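You operate a simulated robot arm through the tools that you are given. There is no shell and no other tool. Be economical: measure what you need, move in short steps, check, and stop when the job is done.

The job below is to be done with a simulated robot arm. You get a single attempt, and the scene is never put back.

## Task
Switch the silver wheelchair left brake off. Fetch the long teal carton and set it on the top of the rental desk. Fetch the teal rag and set it in the inside of the delivery crate. Put the carton marked "Pads" from the top of the cleaning table in the inside of the delivery crate. Press the back right leg button three times. Open the right drawer of the display table, put the teal tip inside, then shut the drawer. Open the left gate. Any order will do. Set down upright: long teal carton, carton, teal tip.

It is judged by the outcome, as a careful person would: the job done as asked, and still so three seconds after it is handed in. It fails if anything else is knocked over, pushed out of place, dropped, spilled or broken.

## Robot
A 6-joint arm with a two-finger gripper on a trunk, on a base that drives. Base frame: it is fixed to the floor where the robot stands at the start and does not move with it; the origin is under the middle of the robot, x ahead of it, y to its left, z up. Units: cm, degrees, N and s.
With the tool pointing down near the work surface it reaches from about 30 to 84 cm from the robot's upright axis, wherever it stands. Its first joint turns from -166.0 to 166.0 degrees. Places, roughly: LT drawer2 [-770, 220, 60]; back right leg button [-710, 300, 130]; green carton, red carton [575, 300, 75]; inside of the delivery crate [310, 310, 70]; left gate [-150, -490, 90]; long teal carton [275, 250, 75]; right drawer of the display table [-760, 220, 60]; silver wheelchair left brake [50, 0, 50]; teal rag (7x10x3 cm) [560, 330, 80]; teal tip (5x5x5 cm) [-810, 210, 80]; top of the rental desk [20, 290, 90]. Payload 2.45 kg.
The tool frame sits at the grasp point between the pads (the TCP): z along the fingers, y along the line on which they close. The tips reach 2 cm beyond it. The gripper opens to 14 cm. The gripper's body begins 16.8 cm behind the TCP.
Orientation is that of the tool frame in the base frame, as a unit quaternion [x, y, z, w]. With the fingers straight down and closing along the base's y, the tool's x points along the base's -x, its y along +y and its z along -z.

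## Interface
- The arm moves only by the tool apply_moves. Its argument "steps" is one flat list of numbers, 7 for each row, row after row: the shift along the base's x, y, z in units of 100 mm (1.0 is 100 mm), then the turn, a rotation vector about the base's x, y, z in units of 120 degrees (1.0 is 120 degrees), then the gripper command, from -1 (shut) to 1 (fully open), values between in proportion. In form: [tx, ty, tz, rx, ry, rz, hand, tx, ty, tz, rx, ry, rz, hand, ...]. A call has 1 to 20 rows; each row is the pose to reach, as a shift and turn from the pose commanded when the call began. A call with a number of a shift or a turn outside -1 to 1 is refused whole. Rows are played at 5 a second. More than 5 cm and 8.6 degrees between two rows, or a gripper value outside its range, and nothing of the call is played. Where a pose cannot be reached the arm comes as near as it can. A force on the tool above 40 N (or 10 N above the force at the start of the call, whichever is more), or a blocked arm, ends the call early, and 0.2 s more pass. Each finger travels about 4.5 cm/s and halts on what it meets, pressing with about 43 N; the grip force reading is that of the motor and also rises with nothing between the fingers. The clock runs only during rows and for 0.2 s after the last one: add rows that repeat a pose to give the fingers time. The reply holds the time, the measured pose of the TCP, the force on the tool along the base axes, the opening and the grip force, in the units named above and with some noise, with the torque about the TCP (base axes, N m) and any sound that the robot's microphone picked up, and new pictures: "pictures" is both (left out), scene, wrist or none.
- Cameras (640 x 400 px; columns grow to the right, rows downward): "scene" is now at [6.49, 13.41, 182.42]; the picture's right is [-0.11, -0.99, 0.00], its down [-0.93, 0.10, -0.36] and it looks along [0.36, -0.04, -0.93] (base axes); focal length 264 px, centre (320, 200). "wrist" rides on the gripper at [7.8, 1.1, -20.9] in the tool frame; the picture's right is [-0.14, 0.99, 0.00], its down [-0.92, -0.13, -0.37] and it looks along [-0.37, -0.05, 0.93] (tool axes); focal length 280 px, centre (320, 200). There is no depth. A picture from a camera that has moved, and an enlarged one, comes with that camera's place and axes in the base frame and with its lens.
- raise_lower(by): slides the trunk up (or, below 0, down) by that many cm; the arm and the scene camera ride with it, the base frame stays. It gives what a move gives, with no picture.
- drive_base(legs): drives the robot by 1 to 6 legs, each [ahead, left, turn to the left] in cm, cm and degrees, along the robot's own axes; the way and the turn of a leg run together, so that a leg with both is an arc; at most 150 cm and 180 degrees a leg. The arm and the cameras ride along, it lands a little off, and it stops where it bumps. It gives what a move gives, and a new picture of the scene camera.
- aim_head(pan, tilt): turns the head with the scene camera to pan (to the left, within 143 degrees either way) and tilt (down, from -29 to 69), counted from straight ahead of the robot. It gives what a move gives, and a new picture of the scene camera.
- zoom(camera, box): a new picture of the part [left, top, right, bottom] of that camera's present view, enlarged. No time passes.
- close_job(): hands the job in; it is judged then, once.

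Go step by step. Nothing tells you exact positions but the pictures and the camera data: compare them with the known pose of the tool, close in by small moves and look again before you grip or let go. The budget is 196 turns and 260 pictures, counting those below and the enlarged ones. Unless the task says otherwise, let go and move clear before handing in.

The tools are called after "Call:" by a JSON object that holds its "method" and its "body". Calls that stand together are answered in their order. apply_moves: Moves the arm, as the interface text tells. Its arguments: {"type":"object","properties":{"steps":{"type":"array","items":{"type":"number"}},"pictures":{"type":"string","enum":["both","scene","wrist","none"]}},"required":["steps"]} The other tools are called the same way: raise_lower (by) slides the trunk up or down; drive_base (legs) drives the base; aim_head (pan, tilt) turns the head that bears the scene camera; zoom (camera, box) takes an enlarged picture of a part of a camera's view; close_job () hands the job in.

At the start:

```text
t: 0.0
tool_pos: [55.59, 4.87, 70.14]
tool_rot: [0.0, 1.0, 0.0, -0.001]
wrist_force: [-0.8, -0.1, -0.3]
torque: [0.0, 0.02, 0.03]
finger_gap: 13.99
finger_force: 0.1
trunk travel left (down, up): [-10.0, 13.0]
robot x, y, heading: [0.16, 0.03, 0.0]
head pan, tilt: [-6.2, 68.8]
```

scene: 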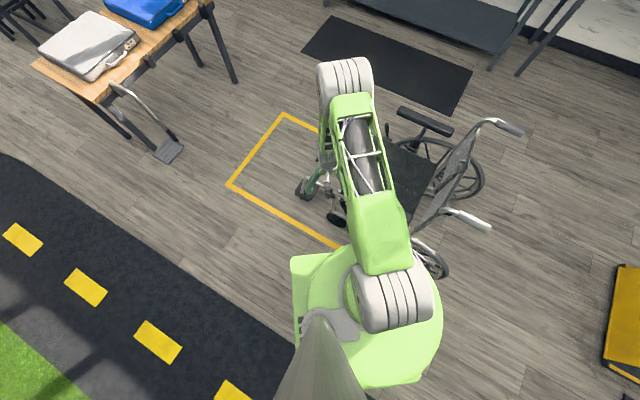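
wrist: 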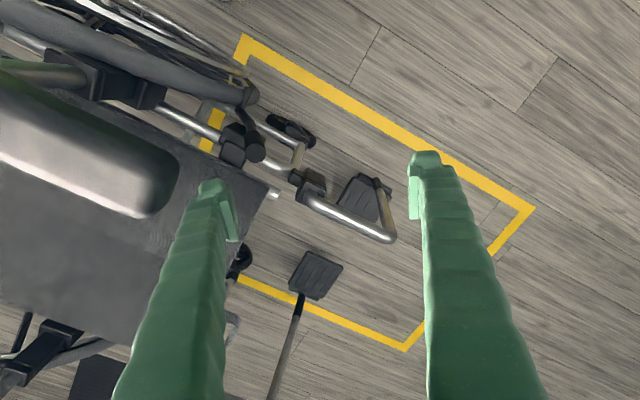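

The wheelchair sits right under the arm, just ahead of the robot. I'll look around first, to see the brake and the room.

Call:
{"method": "aim_head", "body": {"pan": 0, "tilt": 30}}

Call:
{"method": "aim_head", "body": {"pan": 70, "tilt": 25}}

Call:
{"method": "aim_head", "body": {"pan": 140, "tilt": 20}}

Call:
{"method": "aim_head", "body": {"pan": -120, "tilt": 20}}

```text
t: 1.1
tool_pos: [55.58, 5.01, 70.26]
tool_rot: [0.0, 1.0, 0.0, 0.0]
wrist_force: [-0.2, -0.3, 0.0]
torque: [-0.01, 0.03, -0.01]
finger_gap: 14.06
finger_force: 0.1
trunk travel left (down, up): [-10.0, 13.0]
robot x, y, heading: [0.15, -0.09, -0.0]
head pan, tilt: [0.0, 30.0]
camera scene: at [9.97, 14.01, 187.56], right [0.0, -1.0, 0.0], down [-0.5, 0.0, -0.87], along [0.87, 0.0, -0.5], focal length 264 px, centre (320, 200)
```

scene: 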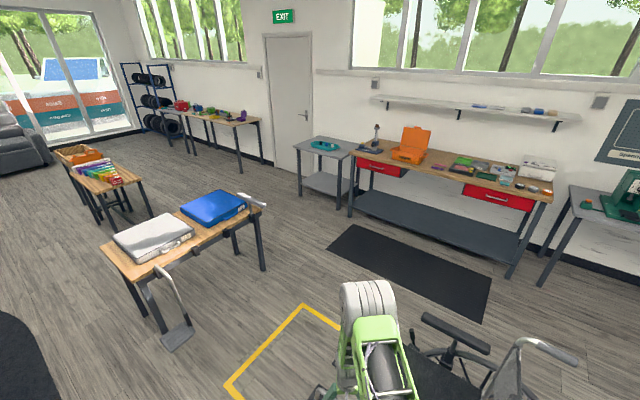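

```text
t: 2.5
tool_pos: [55.51, 5.02, 70.14]
tool_rot: [0.001, 1.0, 0.0, -0.001]
wrist_force: [0.5, 0.1, -0.2]
torque: [-0.03, 0.01, 0.0]
finger_gap: 14.0
finger_force: 0.0
trunk travel left (down, up): [-10.0, 13.0]
robot x, y, heading: [0.02, -0.17, -0.2]
head pan, tilt: [70.0, 25.0]
camera scene: at [4.09, 22.67, 188.36], right [0.94, -0.34, 0.0], down [-0.14, -0.4, -0.91], along [0.31, 0.85, -0.42], focal length 264 px, centre (320, 200)
```

scene: 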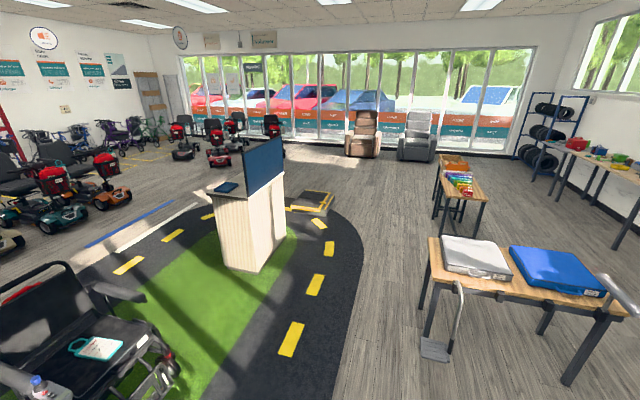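

```text
t: 3.9
tool_pos: [55.5, 5.07, 70.18]
tool_rot: [0.0, 1.0, 0.0, 0.001]
wrist_force: [0.5, -0.1, -0.9]
torque: [-0.01, -0.01, 0.01]
finger_gap: 14.0
finger_force: 0.1
trunk travel left (down, up): [-10.0, 13.0]
robot x, y, heading: [0.17, -0.03, 0.2]
head pan, tilt: [140.0, 20.0]
camera scene: at [-6.2, 20.0, 189.17], right [0.64, 0.77, 0.0], down [0.26, -0.22, -0.94], along [-0.72, 0.6, -0.34], focal length 264 px, centre (320, 200)
```

scene: 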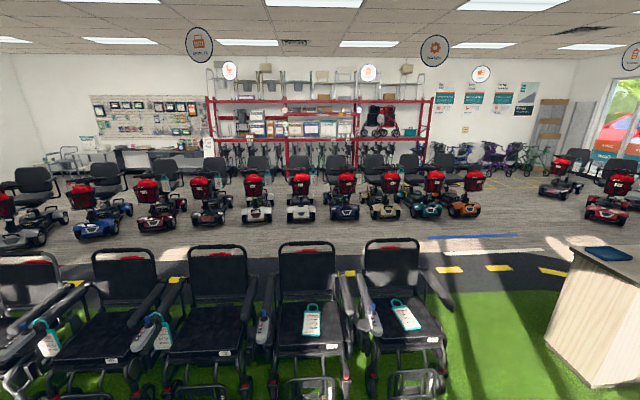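

```text
t: 7.5
tool_pos: [55.61, 5.01, 70.2]
tool_rot: [0.0, 1.0, 0.0, 0.001]
wrist_force: [-0.2, 0.0, -0.8]
torque: [0.02, 0.0, -0.03]
finger_gap: 14.02
finger_force: 0.1
trunk travel left (down, up): [-10.0, 13.0]
robot x, y, heading: [0.31, 0.22, 0.2]
head pan, tilt: [-120.0, 20.0]
camera scene: at [-3.72, 5.94, 189.17], right [-0.87, 0.5, 0.0], down [0.17, 0.3, -0.94], along [-0.47, -0.81, -0.34], focal length 264 px, centre (320, 200)
```

scene: 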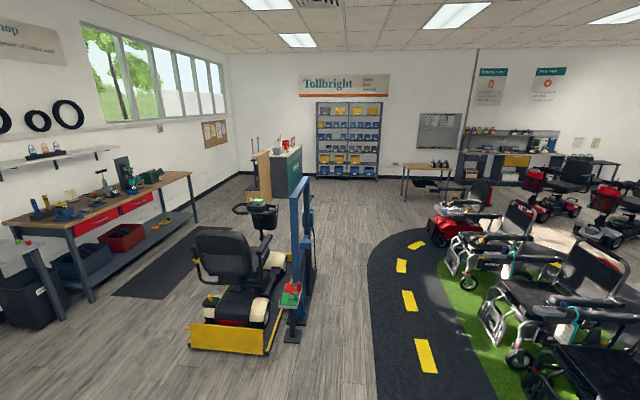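

The room is large: benches ahead, the desk with the screen to the left, the scooter and gate to the rear right, and the store behind. First the wheelchair brake; I'll get a closer look at it.

Call:
{"method": "zoom", "body": {"camera": "wrist", "box": [0, 0, 400, 250]}}

Call:
{"method": "aim_head", "body": {"pan": -30, "tilt": 60}}

```text
1.60 times, centred on (200, 125) of wrist
camera zoom: at [47.68, 6.19, 91.18], right [0.14, 0.99, 0.0], down [0.92, -0.13, 0.37], along [0.37, -0.05, -0.93], focal length 449 px, centre (512, 320)
```

zoom: 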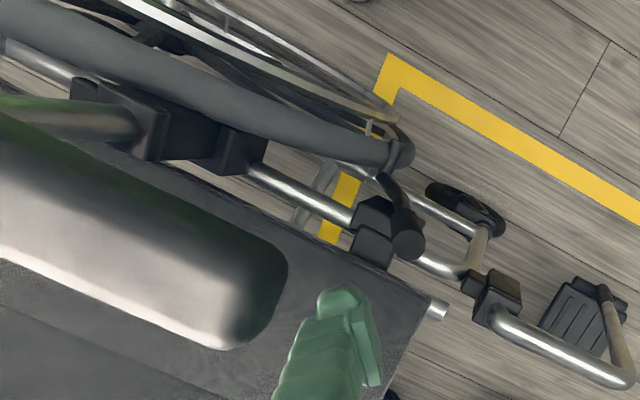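

```text
t: 9.2
tool_pos: [55.54, 5.0, 70.2]
tool_rot: [-0.001, 1.0, 0.0, 0.0]
wrist_force: [0.4, 0.6, -0.2]
torque: [0.0, 0.02, 0.02]
finger_gap: 13.98
finger_force: 0.1
trunk travel left (down, up): [-10.0, 13.0]
robot x, y, heading: [0.19, 0.28, 0.0]
head pan, tilt: [-30.0, 60.0]
camera scene: at [6.7, 10.67, 183.36], right [-0.5, -0.87, 0.0], down [-0.75, 0.43, -0.5], along [0.43, -0.25, -0.87], focal length 264 px, centre (320, 200)
```

scene: 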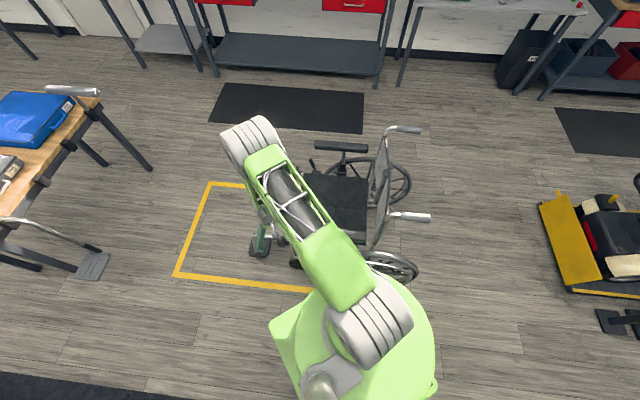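

The grip of the left brake lever seems to be the black knob at about (52,-3,55). I need parallax and a clearer view, so I shift the arm and look again.

Call:
{"method": "apply_moves", "body": {"steps": [0, 0.4, 0.2, 0, 0, 0, 1, 0, 0.8, 0.4, 0, 0, 0, 1, 0, 1, 0.5, 0, 0, 0, 1], "pictures": "wrist"}}

Call:
{"method": "apply_moves", "body": {"steps": [-0.4, 0, 0.0, 0, 0, 0, 1, -0.8, 0, 0, 0, 0, 0, 1, -1, 0, 0, 0, 0, 0, 1], "pictures": "both"}}

```text
t: 9.9
tool_pos: [55.44, 15.12, 75.23]
tool_rot: [0.0, 1.0, 0.0, 0.0]
wrist_force: [-0.1, -0.6, -1.1]
torque: [0.0, -0.01, 0.01]
finger_gap: 14.0
finger_force: 0.1
trunk travel left (down, up): [-10.0, 13.0]
robot x, y, heading: [0.32, -0.02, -0.2]
head pan, tilt: [-30.0, 60.0]
camera wrist: at [47.59, 16.14, 96.2], right [0.14, 0.99, 0.0], down [0.92, -0.13, 0.37], along [0.36, -0.05, -0.93], focal length 280 px, centre (320, 200)
```

wrist: 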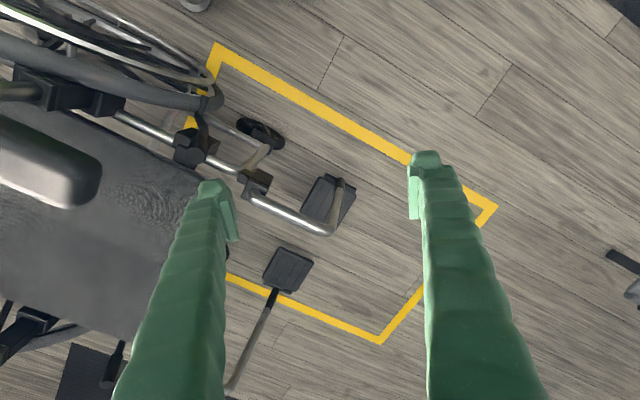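

```text
t: 10.8
tool_pos: [45.39, 14.99, 75.38]
tool_rot: [0.0, 1.0, -0.001, 0.001]
wrist_force: [-0.4, -0.2, 0.1]
torque: [0.01, -0.01, 0.01]
finger_gap: 14.01
finger_force: 0.0
trunk travel left (down, up): [-10.0, 13.0]
robot x, y, heading: [0.1, -0.15, -0.1]
head pan, tilt: [-30.0, 60.0]
camera scene: at [6.7, 10.67, 183.36], right [-0.5, -0.87, 0.0], down [-0.75, 0.43, -0.5], along [0.43, -0.25, -0.87], focal length 264 px, centre (320, 200)
camera wrist: at [37.54, 16.12, 96.34], right [0.14, 0.99, 0.0], down [0.92, -0.13, 0.37], along [0.37, -0.05, -0.93], focal length 280 px, centre (320, 200)
```

scene: 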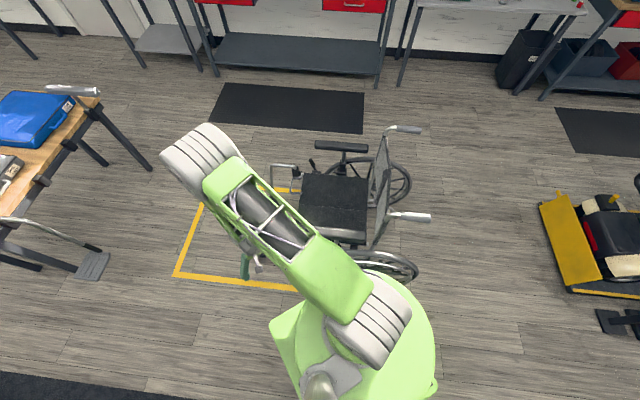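
wrist: 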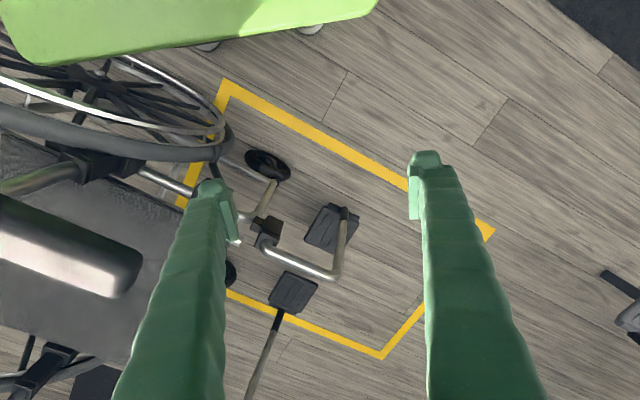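

Call:
{"method": "apply_moves", "body": {"steps": [0.3, 0.5, 0, 0, 0, 0, 1, 0.5, 1, 0, 0, 0, 0, 1], "pictures": "none"}}

Call:
{"method": "zoom", "body": {"camera": "wrist", "box": [0, 0, 320, 200]}}

Call:
{"method": "zoom", "body": {"camera": "scene", "box": [230, 120, 450, 300]}}

```text
refused: row 1 steps farther than a row can; nothing moved
```

```text
2.00 times, centred on (160, 100) of wrist
camera zoom: at [37.54, 16.12, 96.34], right [0.14, 0.99, 0.0], down [0.92, -0.13, 0.37], along [0.37, -0.05, -0.93], focal length 561 px, centre (640, 400)
```

zoom: 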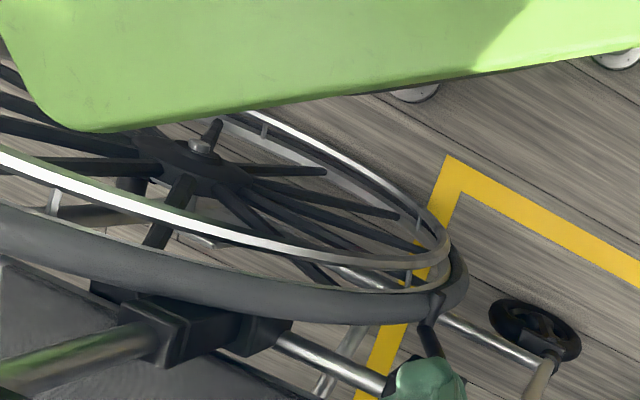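

```text
2.22 times, centred on (340, 210) of scene
camera zoom: at [6.7, 10.67, 183.36], right [-0.5, -0.87, 0.0], down [-0.75, 0.43, -0.5], along [0.43, -0.25, -0.87], focal length 587 px, centre (276, 178)
```

zoom: 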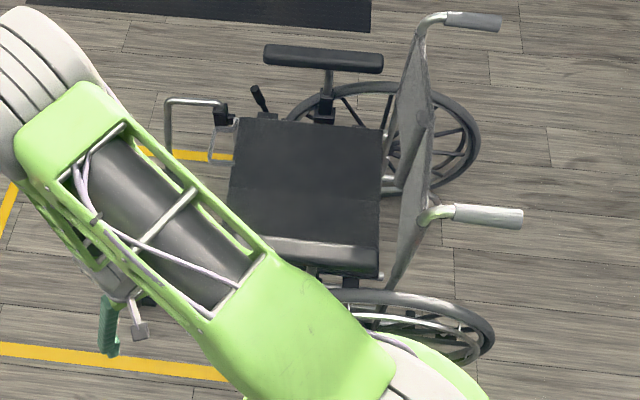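

I'll back off and turn left, so the scene camera sees the brake without the arm in the way.

Call:
{"method": "drive_base", "body": {"legs": [[-40, 0, 0], [0, 0, 60]]}}

Call:
{"method": "aim_head", "body": {"pan": -60, "tilt": 50}}

Call:
{"method": "zoom", "body": {"camera": "scene", "box": [220, 100, 420, 225]}}

```text
t: 15.9
tool_pos: [-30.41, 46.71, 75.45]
tool_rot: [-0.504, 0.864, 0.0, -0.001]
wrist_force: [0.1, -0.3, -0.5]
torque: [-0.03, 0.0, -0.03]
finger_gap: 14.01
finger_force: 0.2
trunk travel left (down, up): [-10.0, 13.0]
robot x, y, heading: [-39.6, -0.18, 60.3]
head pan, tilt: [-30.0, 60.0]
camera scene: at [-45.79, 11.06, 183.36], right [0.51, -0.86, 0.0], down [-0.75, -0.44, -0.5], along [0.43, 0.25, -0.87], focal length 264 px, centre (320, 200)
```

scene: 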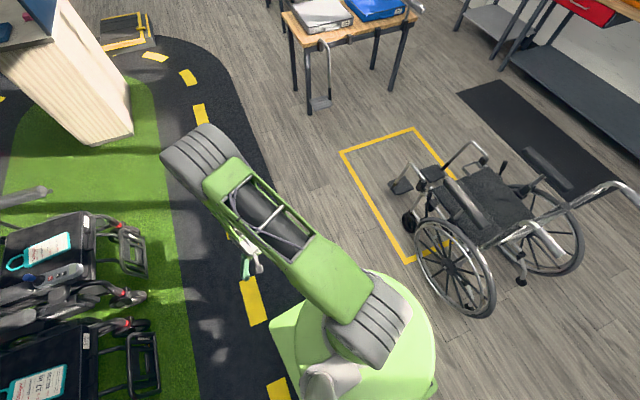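

```text
t: 16.8
tool_pos: [-30.36, 46.77, 75.27]
tool_rot: [-0.503, 0.864, 0.0, 0.0]
wrist_force: [-0.2, 0.0, -0.8]
torque: [-0.05, -0.02, 0.0]
finger_gap: 13.99
finger_force: 0.0
trunk travel left (down, up): [-10.0, 13.0]
robot x, y, heading: [-39.88, 0.29, 60.3]
head pan, tilt: [-60.0, 50.0]
camera scene: at [-43.82, 7.75, 184.61], right [0.01, -1.0, 0.0], down [-0.77, -0.01, -0.64], along [0.64, 0.01, -0.77], focal length 264 px, centre (320, 200)
```

scene: 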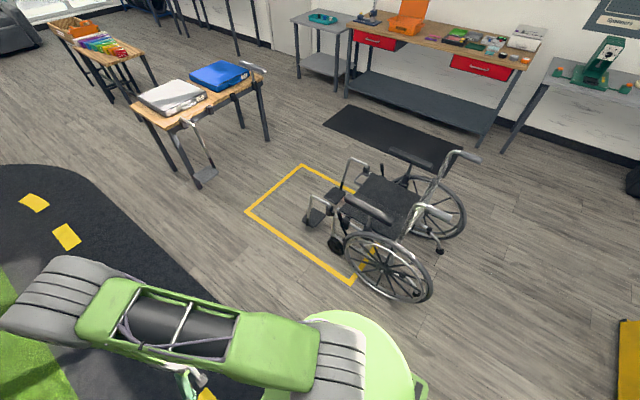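

```text
3.20 times, centred on (320, 162) of scene
camera zoom: at [-43.82, 7.75, 184.61], right [0.01, -1.0, 0.0], down [-0.77, -0.01, -0.64], along [0.64, 0.01, -0.77], focal length 845 px, centre (320, 320)
```

zoom: 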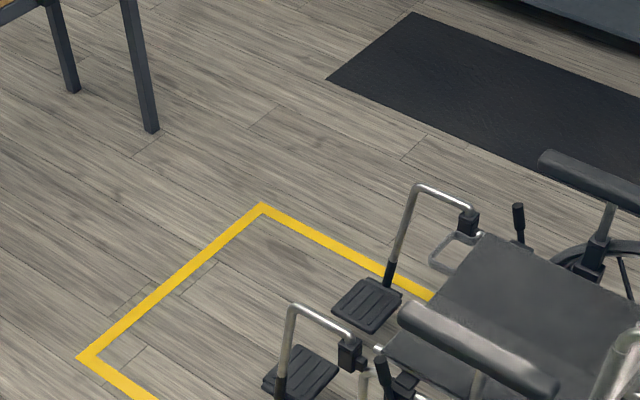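

Call:
{"method": "zoom", "body": {"camera": "scene", "box": [290, 150, 450, 310]}}

Call:
{"method": "zoom", "body": {"camera": "scene", "box": [320, 190, 400, 250]}}

```text
2.50 times, centred on (370, 230) of scene
camera zoom: at [-43.82, 7.75, 184.61], right [0.01, -1.0, 0.0], down [-0.77, -0.01, -0.64], along [0.64, 0.01, -0.77], focal length 660 px, centre (195, 125)
```

zoom: 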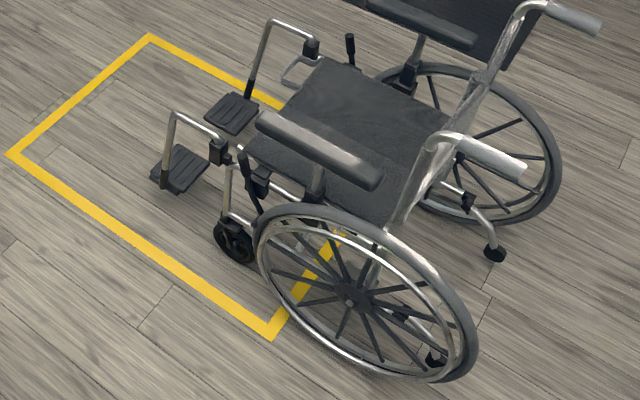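

```text
6.67 times, centred on (360, 220) of scene
camera zoom: at [-43.82, 7.75, 184.61], right [0.01, -1.0, 0.0], down [-0.77, -0.01, -0.64], along [0.64, 0.01, -0.77], focal length 1760 px, centre (53, 67)
```

zoom: 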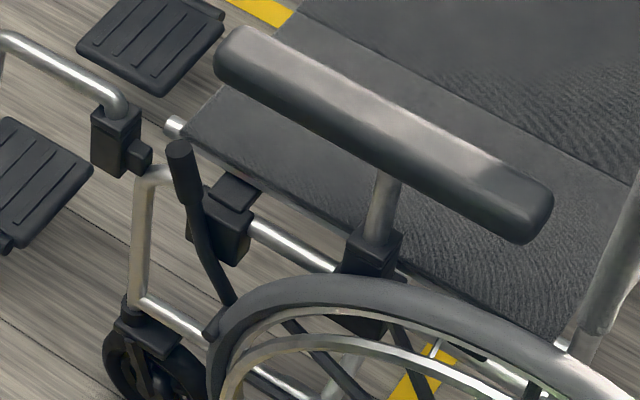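

The left lever leans forward with its shoe against the tyre (grip near (52,-2,58)), while the right one stands more upright. So I'll push the left grip backward (-y), with closed fingers tilted 45 degrees so they stay clear of the armrest.

Call:
{"method": "drive_base", "body": {"legs": [[0, 0, -60], [25, 0, 0]]}}

Call:
{"method": "apply_moves", "body": {"steps": [0, 0, 0, 0, -0.07, 0, 0.5, 0, 0, 0, 0, -0.14, 0, 0, 0, 0, 0, 0, -0.21, 0, -0.5, 0, 0, 0, 0, -0.28, 0, -1, 0, 0, 0, 0, -0.34, 0, -1, 0, 0, 0, 0, -0.375, 0, -1, 0, 0, 0, 0, -0.375, 0, -1, 0, 0, 0, 0, -0.375, 0, -1, 0, 0, 0, 0, -0.375, 0, -1], "pictures": "none"}}

Call:
{"method": "apply_moves", "body": {"steps": [0.4, 0, 0, 0, 0, 0, -1, 0.8, 0, 0, 0, 0, 0, -1, 1, 0, -0.3, 0, 0, 0, -1, 1, 0, -0.7, 0, 0, 0, -1, 1, 0, -1, 0, 0, 0, -1], "pictures": "both"}}

```text
t: 21.2
tool_pos: [29.63, 17.79, 75.32]
tool_rot: [-0.021, 1.0, 0.001, 0.0]
wrist_force: [-0.3, 0.6, 0.2]
torque: [0.01, 0.02, 0.01]
finger_gap: 13.99
finger_force: 0.0
trunk travel left (down, up): [-10.0, 13.0]
robot x, y, heading: [-15.18, 0.79, 2.4]
head pan, tilt: [-60.0, 50.0]
camera scene: at [-10.59, 8.47, 184.61], right [-0.84, -0.54, 0.0], down [-0.41, 0.65, -0.64], along [0.34, -0.54, -0.77], focal length 264 px, centre (320, 200)
```

scene: 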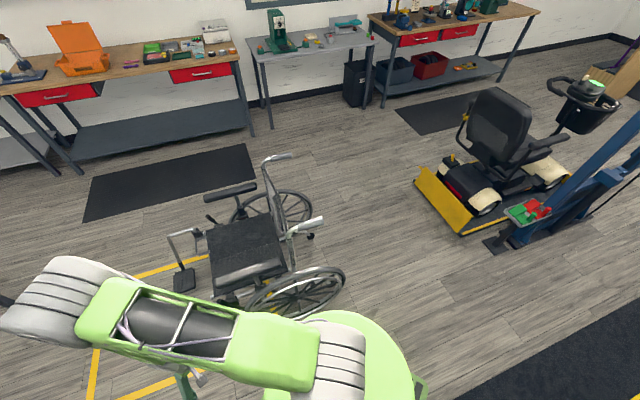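

```text
t: 23.2
tool_pos: [29.51, 17.84, 75.42]
tool_rot: [-0.02, 0.924, -0.008, 0.382]
wrist_force: [0.5, 0.5, 0.1]
torque: [-0.01, 0.01, -0.01]
finger_gap: 0.0
finger_force: 26.7
trunk travel left (down, up): [-10.0, 13.0]
robot x, y, heading: [-15.34, 0.88, 2.2]
head pan, tilt: [-60.0, 50.0]
```

```text
t: 24.4
tool_pos: [39.47, 17.86, 65.25]
tool_rot: [-0.02, 0.924, -0.008, 0.383]
wrist_force: [0.9, -0.1, -0.6]
torque: [-0.02, 0.0, 0.01]
finger_gap: 0.02
finger_force: 29.3
trunk travel left (down, up): [-10.0, 13.0]
robot x, y, heading: [-15.0, 0.64, 2.5]
head pan, tilt: [-60.0, 50.0]
camera scene: at [-10.68, 8.46, 184.61], right [-0.84, -0.54, 0.0], down [-0.41, 0.65, -0.64], along [0.34, -0.54, -0.77], focal length 264 px, centre (320, 200)
camera wrist: at [19.12, 18.7, 74.54], right [0.07, 1.0, 0.07], down [0.39, -0.09, 0.92], along [0.92, -0.03, -0.4], focal length 280 px, centre (320, 200)
```

scene: 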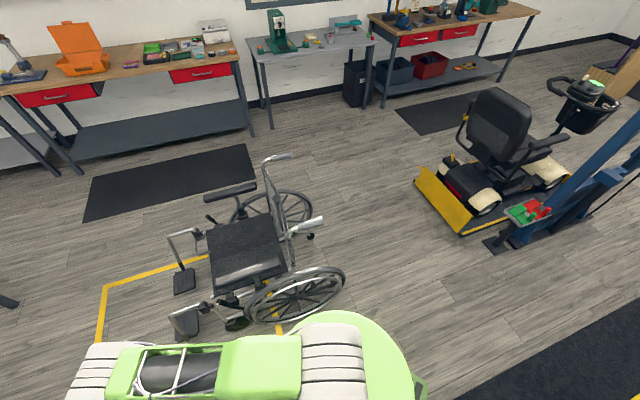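
wrist: 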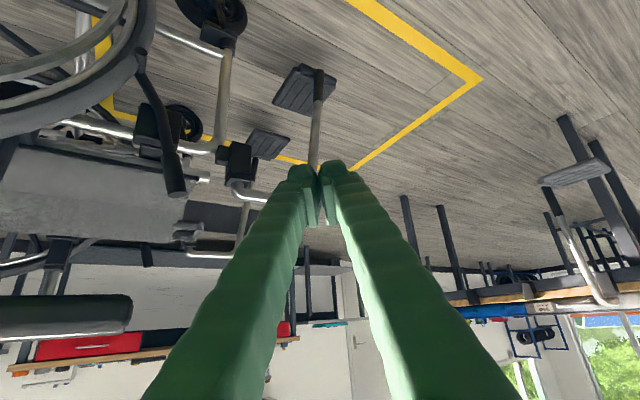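

The wrist view confirms the grip near (52,-1.7,56.5). I move the closed fingers beside it on the +y side.

Call:
{"method": "apply_moves", "body": {"steps": [0.4, 0, -0.2, 0, 0, 0, -1, 0.7, 0, -0.5, 0, 0, 0, -1, 1, 0, -0.8, 0, 0, 0, -1], "pictures": "none"}}

Call:
{"method": "apply_moves", "body": {"steps": [0.15, -0.4, 0, 0, 0, 0, -1, 0.2, -0.8, 0, 0, 0, 0, -1, 0.2, -1, -0.1, 0, 0, 0, -1], "pictures": "wrist"}}

```text
t: 25.2
tool_pos: [49.45, 17.98, 57.29]
tool_rot: [-0.02, 0.924, -0.007, 0.382]
wrist_force: [0.5, 0.0, 0.5]
torque: [0.01, 0.0, -0.01]
finger_gap: 0.01
finger_force: 29.4
trunk travel left (down, up): [-10.0, 13.0]
robot x, y, heading: [-15.11, 1.07, 2.1]
head pan, tilt: [-60.0, 50.0]
```

```text
t: 26.0
tool_pos: [51.29, 7.89, 56.32]
tool_rot: [-0.02, 0.924, -0.008, 0.382]
wrist_force: [0.0, 0.4, -0.3]
torque: [0.02, 0.02, 0.03]
finger_gap: 0.0
finger_force: 29.8
trunk travel left (down, up): [-10.0, 13.0]
robot x, y, heading: [-15.24, 0.95, 2.3]
head pan, tilt: [-60.0, 50.0]
camera wrist: at [30.98, 8.63, 65.54], right [0.07, 1.0, 0.07], down [0.39, -0.09, 0.91], along [0.92, -0.03, -0.4], focal length 280 px, centre (320, 200)
```

wrist: 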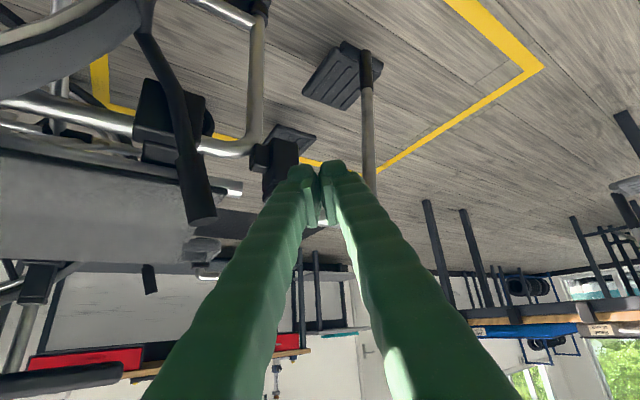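

Call:
{"method": "apply_moves", "body": {"steps": [0, -0.3, -0.15, 0, 0, 0, -1, 0, -0.5, -0.15, 0, 0, 0, -1, 0, -0.7, -0.15, 0, 0, 0, -1, 0, -0.8, -0.15, 0, 0, 0, -1, 0, -0.9, -0.15, 0, 0, 0, -1, 0, -1, -0.15, 0, 0, 0, -1], "pictures": "wrist"}}

```text
t: 27.1
tool_pos: [51.28, 0.59, 54.64]
tool_rot: [-0.028, 0.924, -0.004, 0.382]
wrist_force: [-2.9, 9.0, 3.8]
torque: [-0.13, -0.14, 0.09]
finger_gap: 0.01
finger_force: 29.4
trunk travel left (down, up): [-10.0, 13.0]
robot x, y, heading: [-14.85, 0.7, 2.9]
head pan, tilt: [-60.0, 50.0]
stopped in row 5: the force on the tool passed its limit at 46 N (the readings are from after the stop); the commanded pose is now the measured one
camera wrist: at [30.93, 0.99, 64.04], right [0.05, 1.0, 0.07], down [0.4, -0.08, 0.91], along [0.92, -0.02, -0.4], focal length 280 px, centre (320, 200)
```

wrist: 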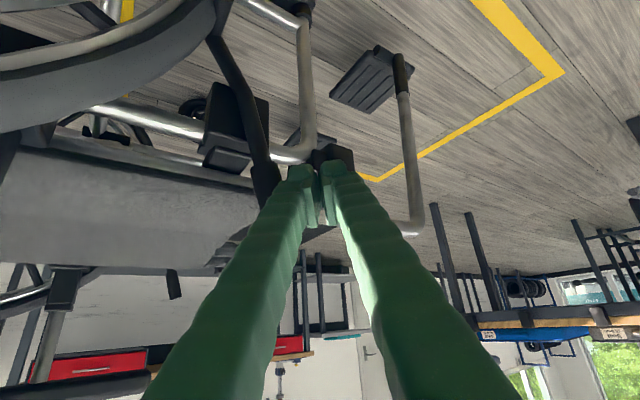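

Call:
{"method": "apply_moves", "body": {"steps": [0, -0.04, 0, 0, 0, 0, -1, 0, -0.08, 0, 0, 0, 0, -1, 0, -0.12, 0, 0, 0, 0, -1, 0, -0.16, 0, 0, 0, 0, -1, 0, -0.2, 0, 0, 0, 0, -1, 0, -0.25, 0, 0, 0, 0, -1, 0, -0.3, 0, 0, 0, 0, -1, 0, -0.35, 0, 0, 0, 0, -1, 0, -0.4, 0, 0, 0, 0, -1], "pictures": "wrist"}}

```text
t: 27.7
tool_pos: [51.14, 0.36, 54.66]
tool_rot: [-0.034, 0.924, -0.001, 0.38]
wrist_force: [-1.1, 9.7, 3.7]
torque: [-0.11, -0.12, 0.17]
finger_gap: 0.0
finger_force: 29.1
trunk travel left (down, up): [-10.0, 13.0]
robot x, y, heading: [-15.12, 0.98, 2.7]
head pan, tilt: [-60.0, 50.0]
stopped in row 2: the force on the tool passed its limit at 44 N (the readings are from after the stop); the commanded pose is now the measured one
camera wrist: at [30.81, 0.56, 64.06], right [0.04, 1.0, 0.07], down [0.4, -0.08, 0.91], along [0.92, -0.01, -0.4], focal length 280 px, centre (320, 200)
```

wrist: 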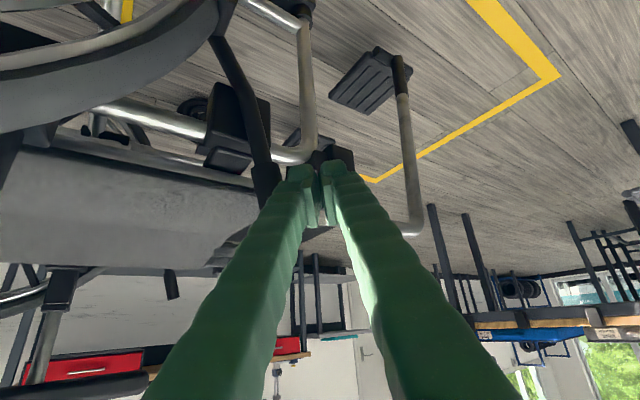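

Call:
{"method": "zoom", "body": {"camera": "wrist", "box": [160, 0, 340, 240]}}

Call:
{"method": "aim_head", "body": {"pan": -10, "tilt": 60}}

Call:
{"method": "zoom", "body": {"camera": "wrist", "box": [80, 230, 240, 330]}}

```text
1.67 times, centred on (250, 120) of wrist
camera zoom: at [30.81, 0.56, 64.06], right [0.04, 1.0, 0.07], down [0.4, -0.08, 0.91], along [0.92, -0.01, -0.4], focal length 467 px, centre (437, 333)
```

zoom: 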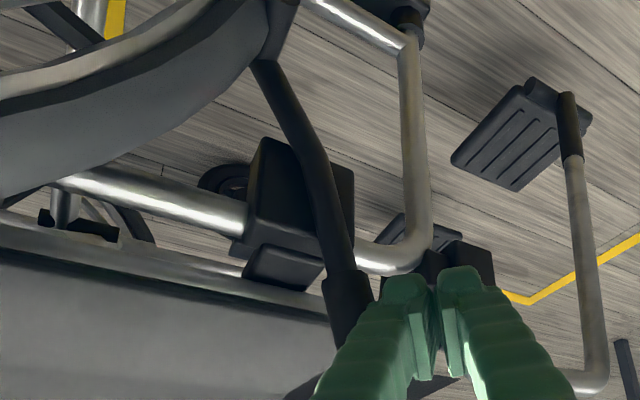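

```text
t: 28.9
tool_pos: [51.05, 0.2, 54.65]
tool_rot: [-0.032, 0.924, -0.002, 0.381]
wrist_force: [-5.6, 17.1, 8.4]
torque: [-0.27, -0.18, 0.19]
finger_gap: 0.0
finger_force: 29.4
trunk travel left (down, up): [-10.0, 13.0]
robot x, y, heading: [-15.27, 1.05, 2.8]
head pan, tilt: [-10.0, 60.0]
camera scene: at [-8.43, 14.3, 183.35], right [-0.13, -0.99, 0.0], down [-0.86, 0.11, -0.5], along [0.5, -0.06, -0.87], focal length 264 px, centre (320, 200)
```

scene: 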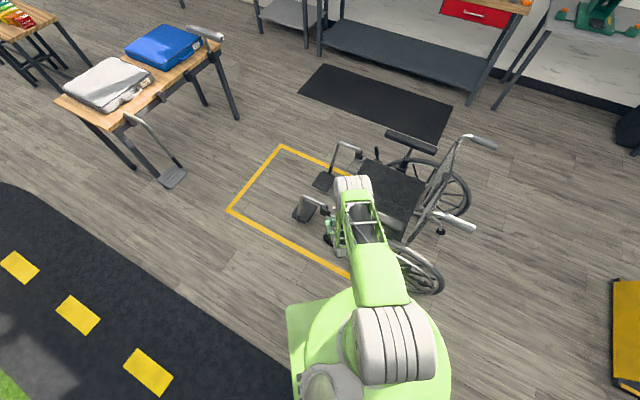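

```text
4.00 times, centred on (160, 280) of wrist
camera zoom: at [30.7, 0.46, 64.07], right [0.04, 1.0, 0.07], down [0.4, -0.08, 0.91], along [0.92, -0.01, -0.4], focal length 1122 px, centre (960, -120)
```

zoom: 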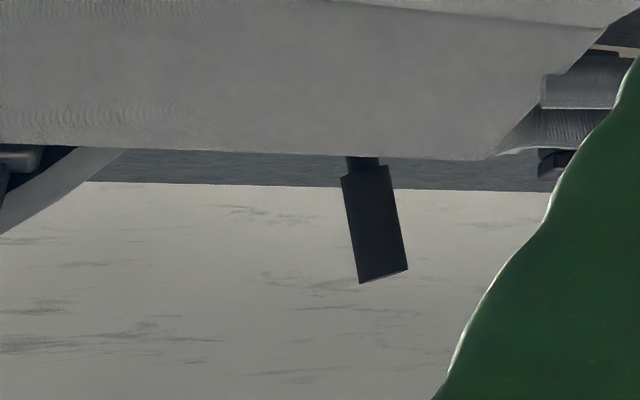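

The fingers do touch the grip, but the chair is turned: its forward is about (0.59,0.81). I'll back off, yaw the tool by -36 degrees and push exactly backward along the chair.

Call:
{"method": "apply_moves", "body": {"steps": [0, 0.15, 0.1, 0, 0, 0, -1, 0.1, 0.3, 0.15, 0, 0, -0.07, -1, 0.2, 0.3, 0.15, 0, 0, -0.14, -1, 0.3, 0.3, 0.15, 0, 0, -0.21, -1, 0.4, 0.3, 0.15, 0, 0, -0.28, -1, 0.4, 0.25, 0.15, 0, 0, -0.3, -1], "pictures": "wrist"}}

```text
t: 30.3
tool_pos: [55.27, 2.55, 56.22]
tool_rot: [0.256, 0.889, -0.119, 0.362]
wrist_force: [0.1, -0.7, -0.3]
torque: [-0.01, 0.0, 0.0]
finger_gap: 0.03
finger_force: 29.6
trunk travel left (down, up): [-10.0, 13.0]
robot x, y, heading: [-15.05, 0.96, 2.4]
head pan, tilt: [-10.0, 60.0]
camera wrist: at [38.87, 14.86, 65.63], right [0.62, 0.78, 0.07], down [0.28, -0.3, 0.91], along [0.73, -0.55, -0.4], focal length 280 px, centre (320, 200)
```

wrist: 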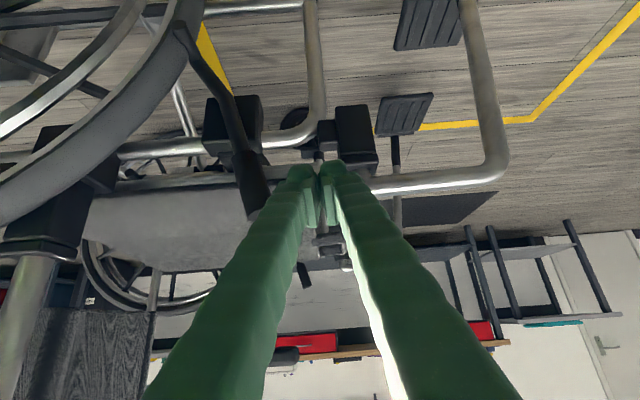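

Now it is a proper side view. I push slowly backward along the chair's axis.

Call:
{"method": "apply_moves", "body": {"steps": [-0.12, -0.16, -0.05, 0, 0, 0, -1, -0.15, -0.2, -0.05, 0, 0, 0, -1, -0.18, -0.24, -0.05, 0, 0, 0, -1, -0.21, -0.28, -0.05, 0, 0, 0, -1, -0.24, -0.32, -0.05, 0, 0, 0, -1, -0.27, -0.36, -0.05, 0, 0, 0, -1, -0.3, -0.4, -0.05, 0, 0, 0, -1, -0.33, -0.45, -0.05, 0, 0, 0, -1, -0.36, -0.5, -0.05, 0, 0, 0, -1, -0.4, -0.55, -0.05, 0, 0, 0, -1, -0.43, -0.6, -0.05, 0, 0, 0, -1, -0.47, -0.65, -0.05, 0, 0, 0, -1], "pictures": "wrist"}}

```text
t: 32.9
tool_pos: [50.31, -3.77, 55.72]
tool_rot: [0.256, 0.889, -0.12, 0.361]
wrist_force: [0.0, 0.0, 0.3]
torque: [0.01, 0.02, 0.01]
finger_gap: 0.0
finger_force: 28.9
trunk travel left (down, up): [-10.0, 13.0]
robot x, y, heading: [-14.85, 0.82, 2.5]
head pan, tilt: [-10.0, 60.0]
camera wrist: at [34.06, 8.31, 65.06], right [0.62, 0.78, 0.07], down [0.28, -0.3, 0.91], along [0.73, -0.55, -0.4], focal length 280 px, centre (320, 200)
```

wrist: 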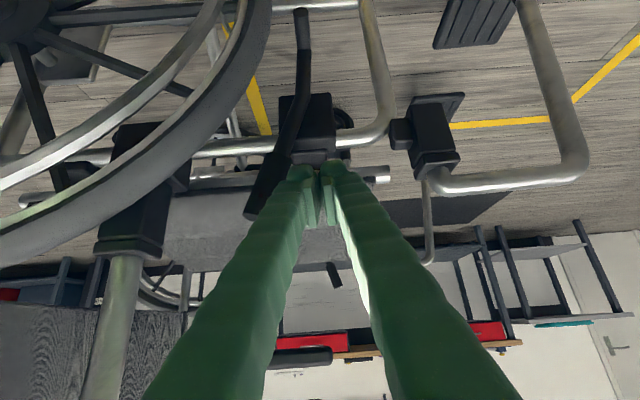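

The lever has flipped back and its shoe is off the tyre, so the brake is off. I retreat and head for the carton table.

Call:
{"method": "apply_moves", "body": {"steps": [0.2, 0.25, 0.05, 0, 0, 0, -1, 0.2, 0.4, 0.4, 0, 0, 0, -1, 0.1, 0.5, 0.8, 0, 0, 0, -1, -0.2, 0.6, 1, 0, 0, 0, -1, -0.6, 0.7, 1, 0, 0, 0, -1], "pictures": "none"}}

Call:
{"method": "drive_base", "body": {"legs": [[-45, 0, 0]]}}

Call:
{"method": "aim_head", "body": {"pan": 45, "tilt": 35}}

```text
t: 34.1
tool_pos: [44.3, 3.14, 65.61]
tool_rot: [0.255, 0.888, -0.119, 0.362]
wrist_force: [-1.2, -0.2, 0.4]
torque: [0.01, -0.03, 0.02]
finger_gap: 0.0
finger_force: 29.5
trunk travel left (down, up): [-10.0, 13.0]
robot x, y, heading: [-15.2, 1.34, 2.8]
head pan, tilt: [-10.0, 60.0]
```

```text
t: 36.8
tool_pos: [-0.26, 1.07, 65.7]
tool_rot: [0.256, 0.889, -0.12, 0.361]
wrist_force: [0.1, -0.2, 0.5]
torque: [-0.02, -0.01, 0.01]
finger_gap: 0.02
finger_force: 29.6
trunk travel left (down, up): [-10.0, 13.0]
robot x, y, heading: [-59.5, -1.19, 2.4]
head pan, tilt: [-10.0, 60.0]
camera scene: at [-52.92, 12.09, 183.36], right [-0.13, -0.99, 0.0], down [-0.86, 0.11, -0.5], along [0.5, -0.06, -0.87], focal length 264 px, centre (320, 200)
```

scene: 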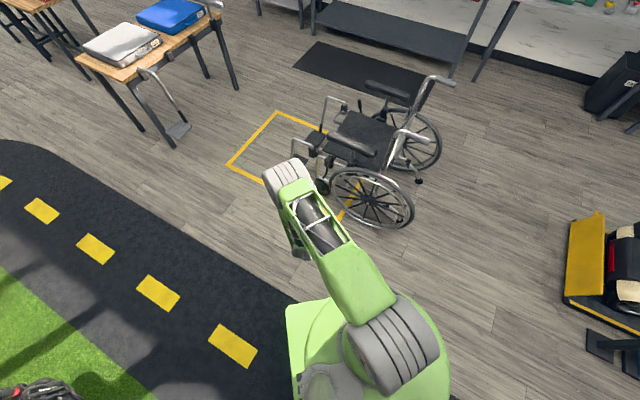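

```text
t: 38.0
tool_pos: [-0.25, 0.96, 65.7]
tool_rot: [0.256, 0.889, -0.119, 0.362]
wrist_force: [-0.1, 0.2, 0.0]
torque: [-0.02, 0.01, 0.0]
finger_gap: 0.01
finger_force: 29.5
trunk travel left (down, up): [-10.0, 13.0]
robot x, y, heading: [-59.8, -1.22, 2.7]
head pan, tilt: [45.0, 35.0]
camera scene: at [-53.56, 19.45, 186.78], right [0.74, -0.67, 0.0], down [-0.39, -0.42, -0.82], along [0.55, 0.61, -0.57], focal length 264 px, centre (320, 200)
```

scene: 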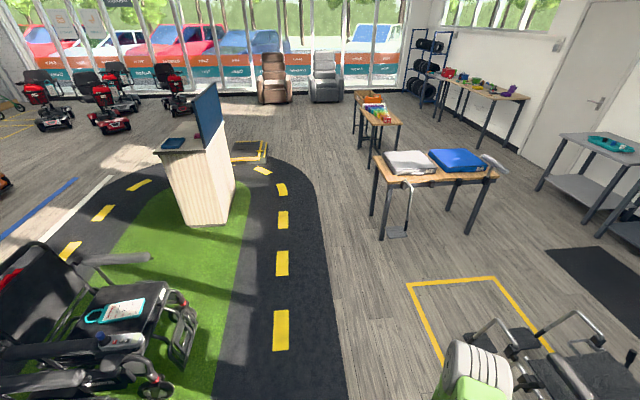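

Call:
{"method": "apply_moves", "body": {"steps": [0, 0, 0.2, 0, 0, 0.07, 0, 0, 0, 0.5, 0, 0, 0.14, 1, 0, 0, 0.8, 0, 0, 0.21, 1, 0, 0, 1, 0, 0, 0.28, 1, 0, 0, 1, 0, 0, 0.32, 1], "pictures": "none"}}

Call:
{"method": "apply_moves", "body": {"steps": [0, 0, 0.1, 0, 0.07, 0, 1, 0, 0, 0.2, 0, 0.14, 0, 1, 0, 0, 0.3, 0, 0.21, 0, 1, 0, 0, 0.4, 0, 0.28, 0, 1, 0, 0, 0.5, 0, 0.34, 0, 1, 0, 0, 0.5, 0, 0.375, 0, 1], "pictures": "none"}}

Call:
{"method": "drive_base", "body": {"legs": [[0, 0, 48], [130, 0, 0], [130, 0, 0]]}}

Call:
{"method": "aim_head", "body": {"pan": 0, "tilt": 30}}

```text
t: 39.2
tool_pos: [-0.29, 1.0, 75.78]
tool_rot: [-0.051, 0.923, 0.006, 0.38]
wrist_force: [0.0, -0.3, -0.1]
torque: [-0.01, 0.0, 0.05]
finger_gap: 10.44
finger_force: 0.1
trunk travel left (down, up): [-10.0, 13.0]
robot x, y, heading: [-59.45, -1.29, 2.4]
head pan, tilt: [45.0, 35.0]
```

```text
t: 40.6
tool_pos: [-0.13, 1.1, 80.69]
tool_rot: [-0.046, 0.999, 0.025, -0.003]
wrist_force: [-0.6, -1.2, 0.1]
torque: [-0.02, -0.01, 0.0]
finger_gap: 14.01
finger_force: 0.1
out of reach, approached as far as the arm can: row 4, 5
trunk travel left (down, up): [-10.0, 13.0]
robot x, y, heading: [-59.52, -1.25, 2.7]
head pan, tilt: [45.0, 35.0]
```

```text
t: 55.5
tool_pos: [139.97, 247.67, 80.62]
tool_rot: [-0.45, 0.893, 0.022, -0.012]
wrist_force: [-1.3, -0.3, 0.0]
torque: [0.0, -0.01, 0.01]
finger_gap: 14.01
finger_force: 0.0
trunk travel left (down, up): [-10.0, 13.0]
robot x, y, heading: [102.17, 201.64, 51.1]
head pan, tilt: [45.0, 35.0]
camera scene: at [90.74, 220.07, 186.78], right [0.99, 0.11, 0.0], down [0.06, -0.57, -0.82], along [-0.09, 0.81, -0.57], focal length 264 px, centre (320, 200)
```

scene: 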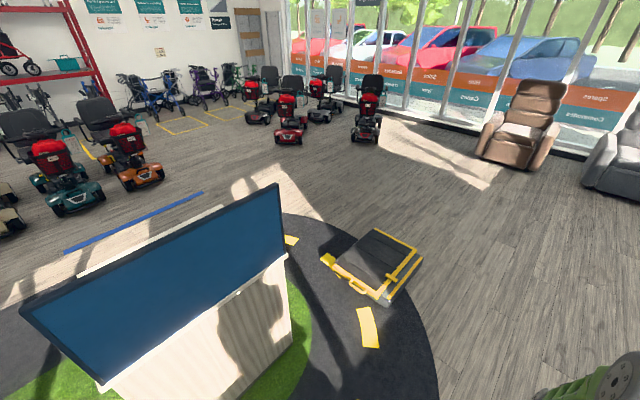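

```text
t: 56.6
tool_pos: [139.91, 247.63, 80.76]
tool_rot: [-0.451, 0.892, 0.021, -0.011]
wrist_force: [-0.1, 0.1, 0.7]
torque: [-0.01, -0.03, -0.04]
finger_gap: 14.0
finger_force: 0.0
trunk travel left (down, up): [-10.0, 13.0]
robot x, y, heading: [102.15, 201.38, 51.1]
head pan, tilt: [0.0, 30.0]
camera scene: at [97.33, 218.33, 187.56], right [0.78, -0.63, 0.0], down [-0.31, -0.39, -0.87], along [0.54, 0.67, -0.5], focal length 264 px, centre (320, 200)
```

scene: 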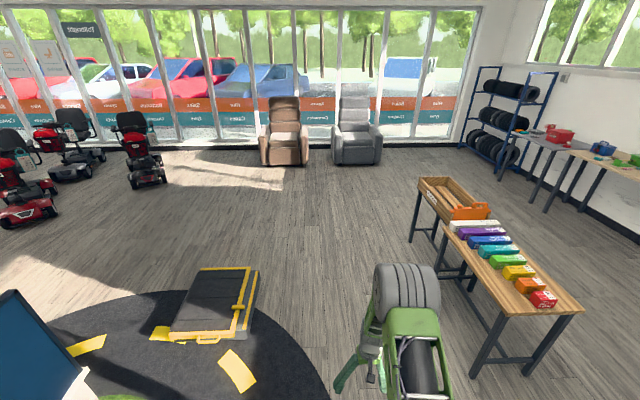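

The table with the row of coloured cartons is ahead right, with the wooden crate behind it. I zoom in.

Call:
{"method": "zoom", "body": {"camera": "scene", "box": [400, 160, 600, 320]}}

Call:
{"method": "zoom", "body": {"camera": "scene", "box": [480, 100, 640, 220]}}

```text
2.50 times, centred on (500, 240) of scene
camera zoom: at [97.33, 218.33, 187.56], right [0.78, -0.63, 0.0], down [-0.31, -0.39, -0.87], along [0.54, 0.67, -0.5], focal length 660 px, centre (-130, 100)
```

zoom: 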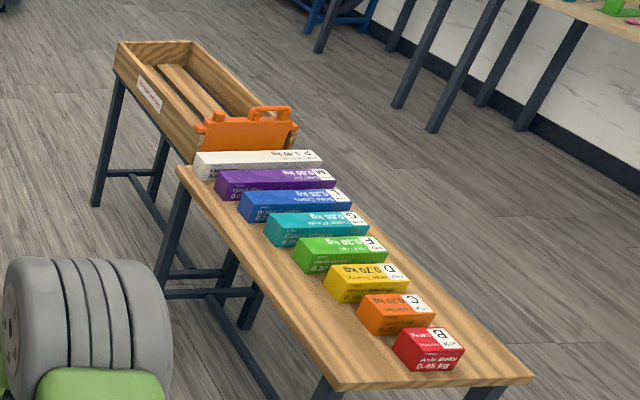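

```text
3.33 times, centred on (560, 160) of scene
camera zoom: at [97.33, 218.33, 187.56], right [0.78, -0.63, 0.0], down [-0.31, -0.39, -0.87], along [0.54, 0.67, -0.5], focal length 880 px, centre (-480, 333)
```

zoom: 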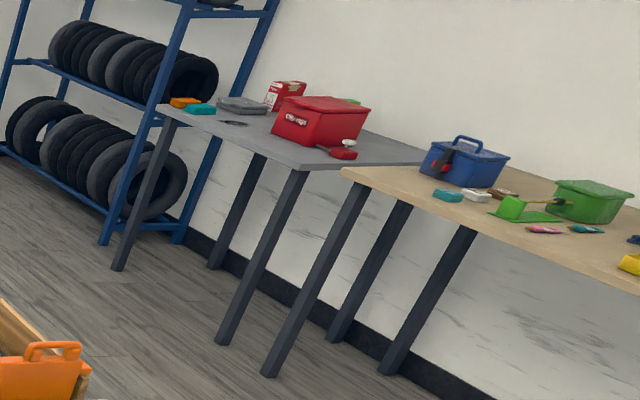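

Call:
{"method": "raise_lower", "body": {"by": 13}}

Call:
{"method": "drive_base", "body": {"legs": [[0, 0, -13], [143, 0, 0], [0, 0, -75]]}}

Call:
{"method": "aim_head", "body": {"pan": 0, "tilt": 50}}

Call:
{"method": "zoom", "body": {"camera": "wrist", "box": [0, 0, 640, 400]}}

```text
t: 58.1
tool_pos: [140.02, 247.66, 93.62]
tool_rot: [-0.45, 0.893, 0.022, -0.012]
wrist_force: [0.1, -0.6, 0.3]
torque: [-0.02, -0.02, -0.01]
finger_gap: 14.0
finger_force: 0.1
trunk travel left (down, up): [-23.0, 0.0]
robot x, y, heading: [102.24, 201.55, 51.1]
head pan, tilt: [0.0, 30.0]
```

```text
t: 69.3
tool_pos: [261.22, 254.24, 93.6]
tool_rot: [0.293, 0.956, 0.025, 0.008]
wrist_force: [-0.3, 0.1, 0.2]
torque: [0.0, 0.0, 0.01]
finger_gap: 14.02
finger_force: 0.0
trunk travel left (down, up): [-23.0, 0.0]
robot x, y, heading: [213.91, 290.49, -36.8]
head pan, tilt: [0.0, 30.0]
camera scene: at [230.13, 295.62, 200.57], right [-0.6, -0.8, 0.0], down [-0.4, 0.3, -0.87], along [0.7, -0.52, -0.5], focal length 264 px, centre (320, 200)
```

scene: 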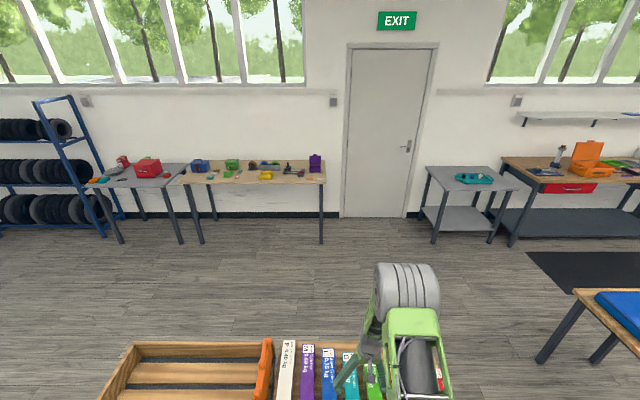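

```text
t: 70.1
tool_pos: [261.09, 254.23, 93.68]
tool_rot: [0.294, 0.955, 0.025, 0.007]
wrist_force: [0.6, 0.4, -0.3]
torque: [0.01, 0.0, -0.02]
finger_gap: 13.99
finger_force: 0.0
trunk travel left (down, up): [-23.0, 0.0]
robot x, y, heading: [213.95, 290.48, -36.7]
head pan, tilt: [0.0, 50.0]
camera scene: at [229.06, 296.44, 197.62], right [-0.6, -0.8, 0.0], down [-0.61, 0.46, -0.64], along [0.52, -0.38, -0.77], focal length 264 px, centre (320, 200)
```

scene: 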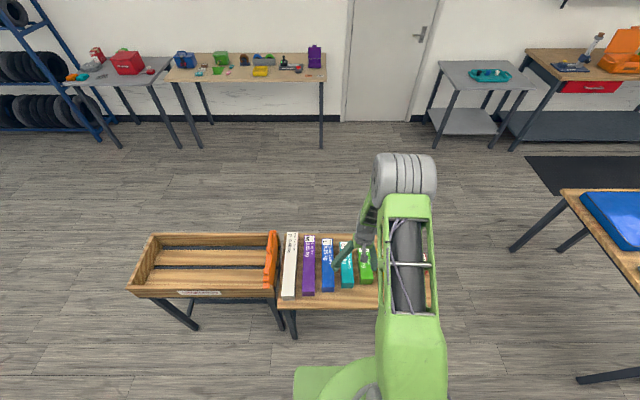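

```text
1.00 times, centred on (320, 200) of wrist (not enlarged: the box is as wide or as high as the picture)
camera zoom: at [254.76, 258.74, 114.67], right [0.67, 0.74, 0.05], down [0.68, -0.64, 0.36], along [0.3, -0.21, -0.93], focal length 280 px, centre (320, 200)
```

zoom: 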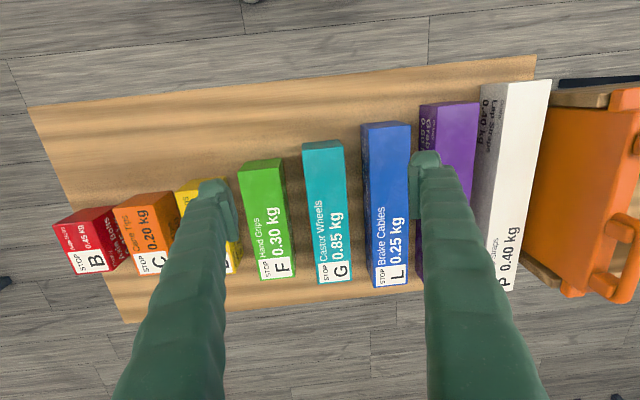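

I've a good view: the teal carton is "Castor Wheels 0.85 kg", centre about (270,249), long axis -36 degrees, gaps to its neighbours about 2.8 cm. I move above it with a 7 cm opening and true vertical.

Call:
{"method": "apply_moves", "body": {"steps": [0.4, -0.2, -0.1, -0.021, 0.0134, -0.019, 0, 0.9, -0.5, -0.3, -0.021, 0.0134, -0.019, 0, 0.9, -0.5, -0.5, -0.021, 0.0134, -0.019, 0, 0.9, -0.5, -0.5, -0.021, 0.0134, -0.019, 0], "pictures": "wrist"}}

```text
refused: row 2 steps farther than a row can; nothing moved
```

Call:
{"method": "apply_moves", "body": {"steps": [0.35, -0.2, -0.1, -0.021, 0.0134, -0.019, 0, 0.7, -0.4, -0.3, -0.021, 0.0134, -0.019, 0, 0.9, -0.5, -0.5, -0.021, 0.0134, -0.019, 0, 0.9, -0.5, -0.5, -0.021, 0.0134, -0.019, 0], "pictures": "wrist"}}

```text
t: 71.1
tool_pos: [270.18, 249.24, 88.5]
tool_rot: [0.313, 0.95, -0.001, 0.0]
wrist_force: [-0.1, -0.8, 0.3]
torque: [-0.03, 0.04, -0.02]
finger_gap: 7.01
finger_force: 0.1
trunk travel left (down, up): [-23.0, 0.0]
robot x, y, heading: [214.24, 290.16, -36.5]
head pan, tilt: [0.0, 50.0]
camera wrist: at [264.56, 254.9, 109.59], right [0.7, 0.71, 0.0], down [0.66, -0.65, 0.37], along [0.26, -0.26, -0.93], focal length 280 px, centre (320, 200)
```

wrist: 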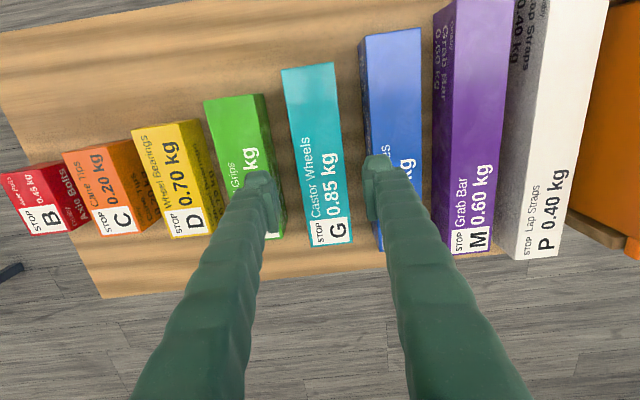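

Call:
{"method": "apply_moves", "body": {"steps": [0, 0, -0.4, 0, 0, 0, 0, 0, 0, -0.8, 0, 0, 0, 0, 0, 0, -1, 0, 0, 0, 0], "pictures": "wrist"}}

```text
t: 71.9
tool_pos: [270.47, 249.29, 78.57]
tool_rot: [0.314, 0.95, -0.001, 0.001]
wrist_force: [0.4, 0.4, -0.6]
torque: [0.02, -0.01, 0.02]
finger_gap: 7.02
finger_force: 0.1
trunk travel left (down, up): [-23.0, 0.0]
robot x, y, heading: [213.46, 290.2, -36.6]
head pan, tilt: [0.0, 50.0]
camera wrist: at [264.67, 254.99, 99.59], right [0.7, 0.71, 0.0], down [0.66, -0.65, 0.37], along [0.26, -0.26, -0.93], focal length 280 px, centre (320, 200)
```

wrist: 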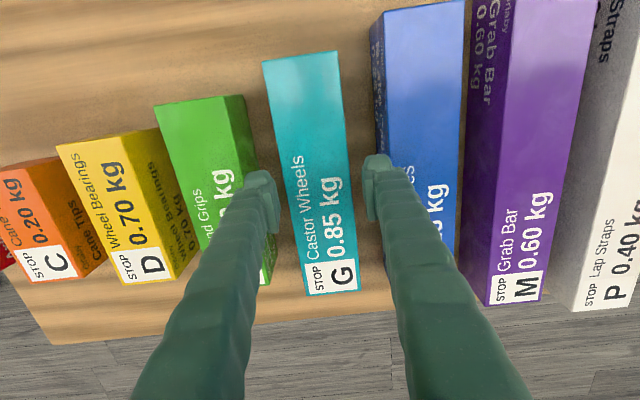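

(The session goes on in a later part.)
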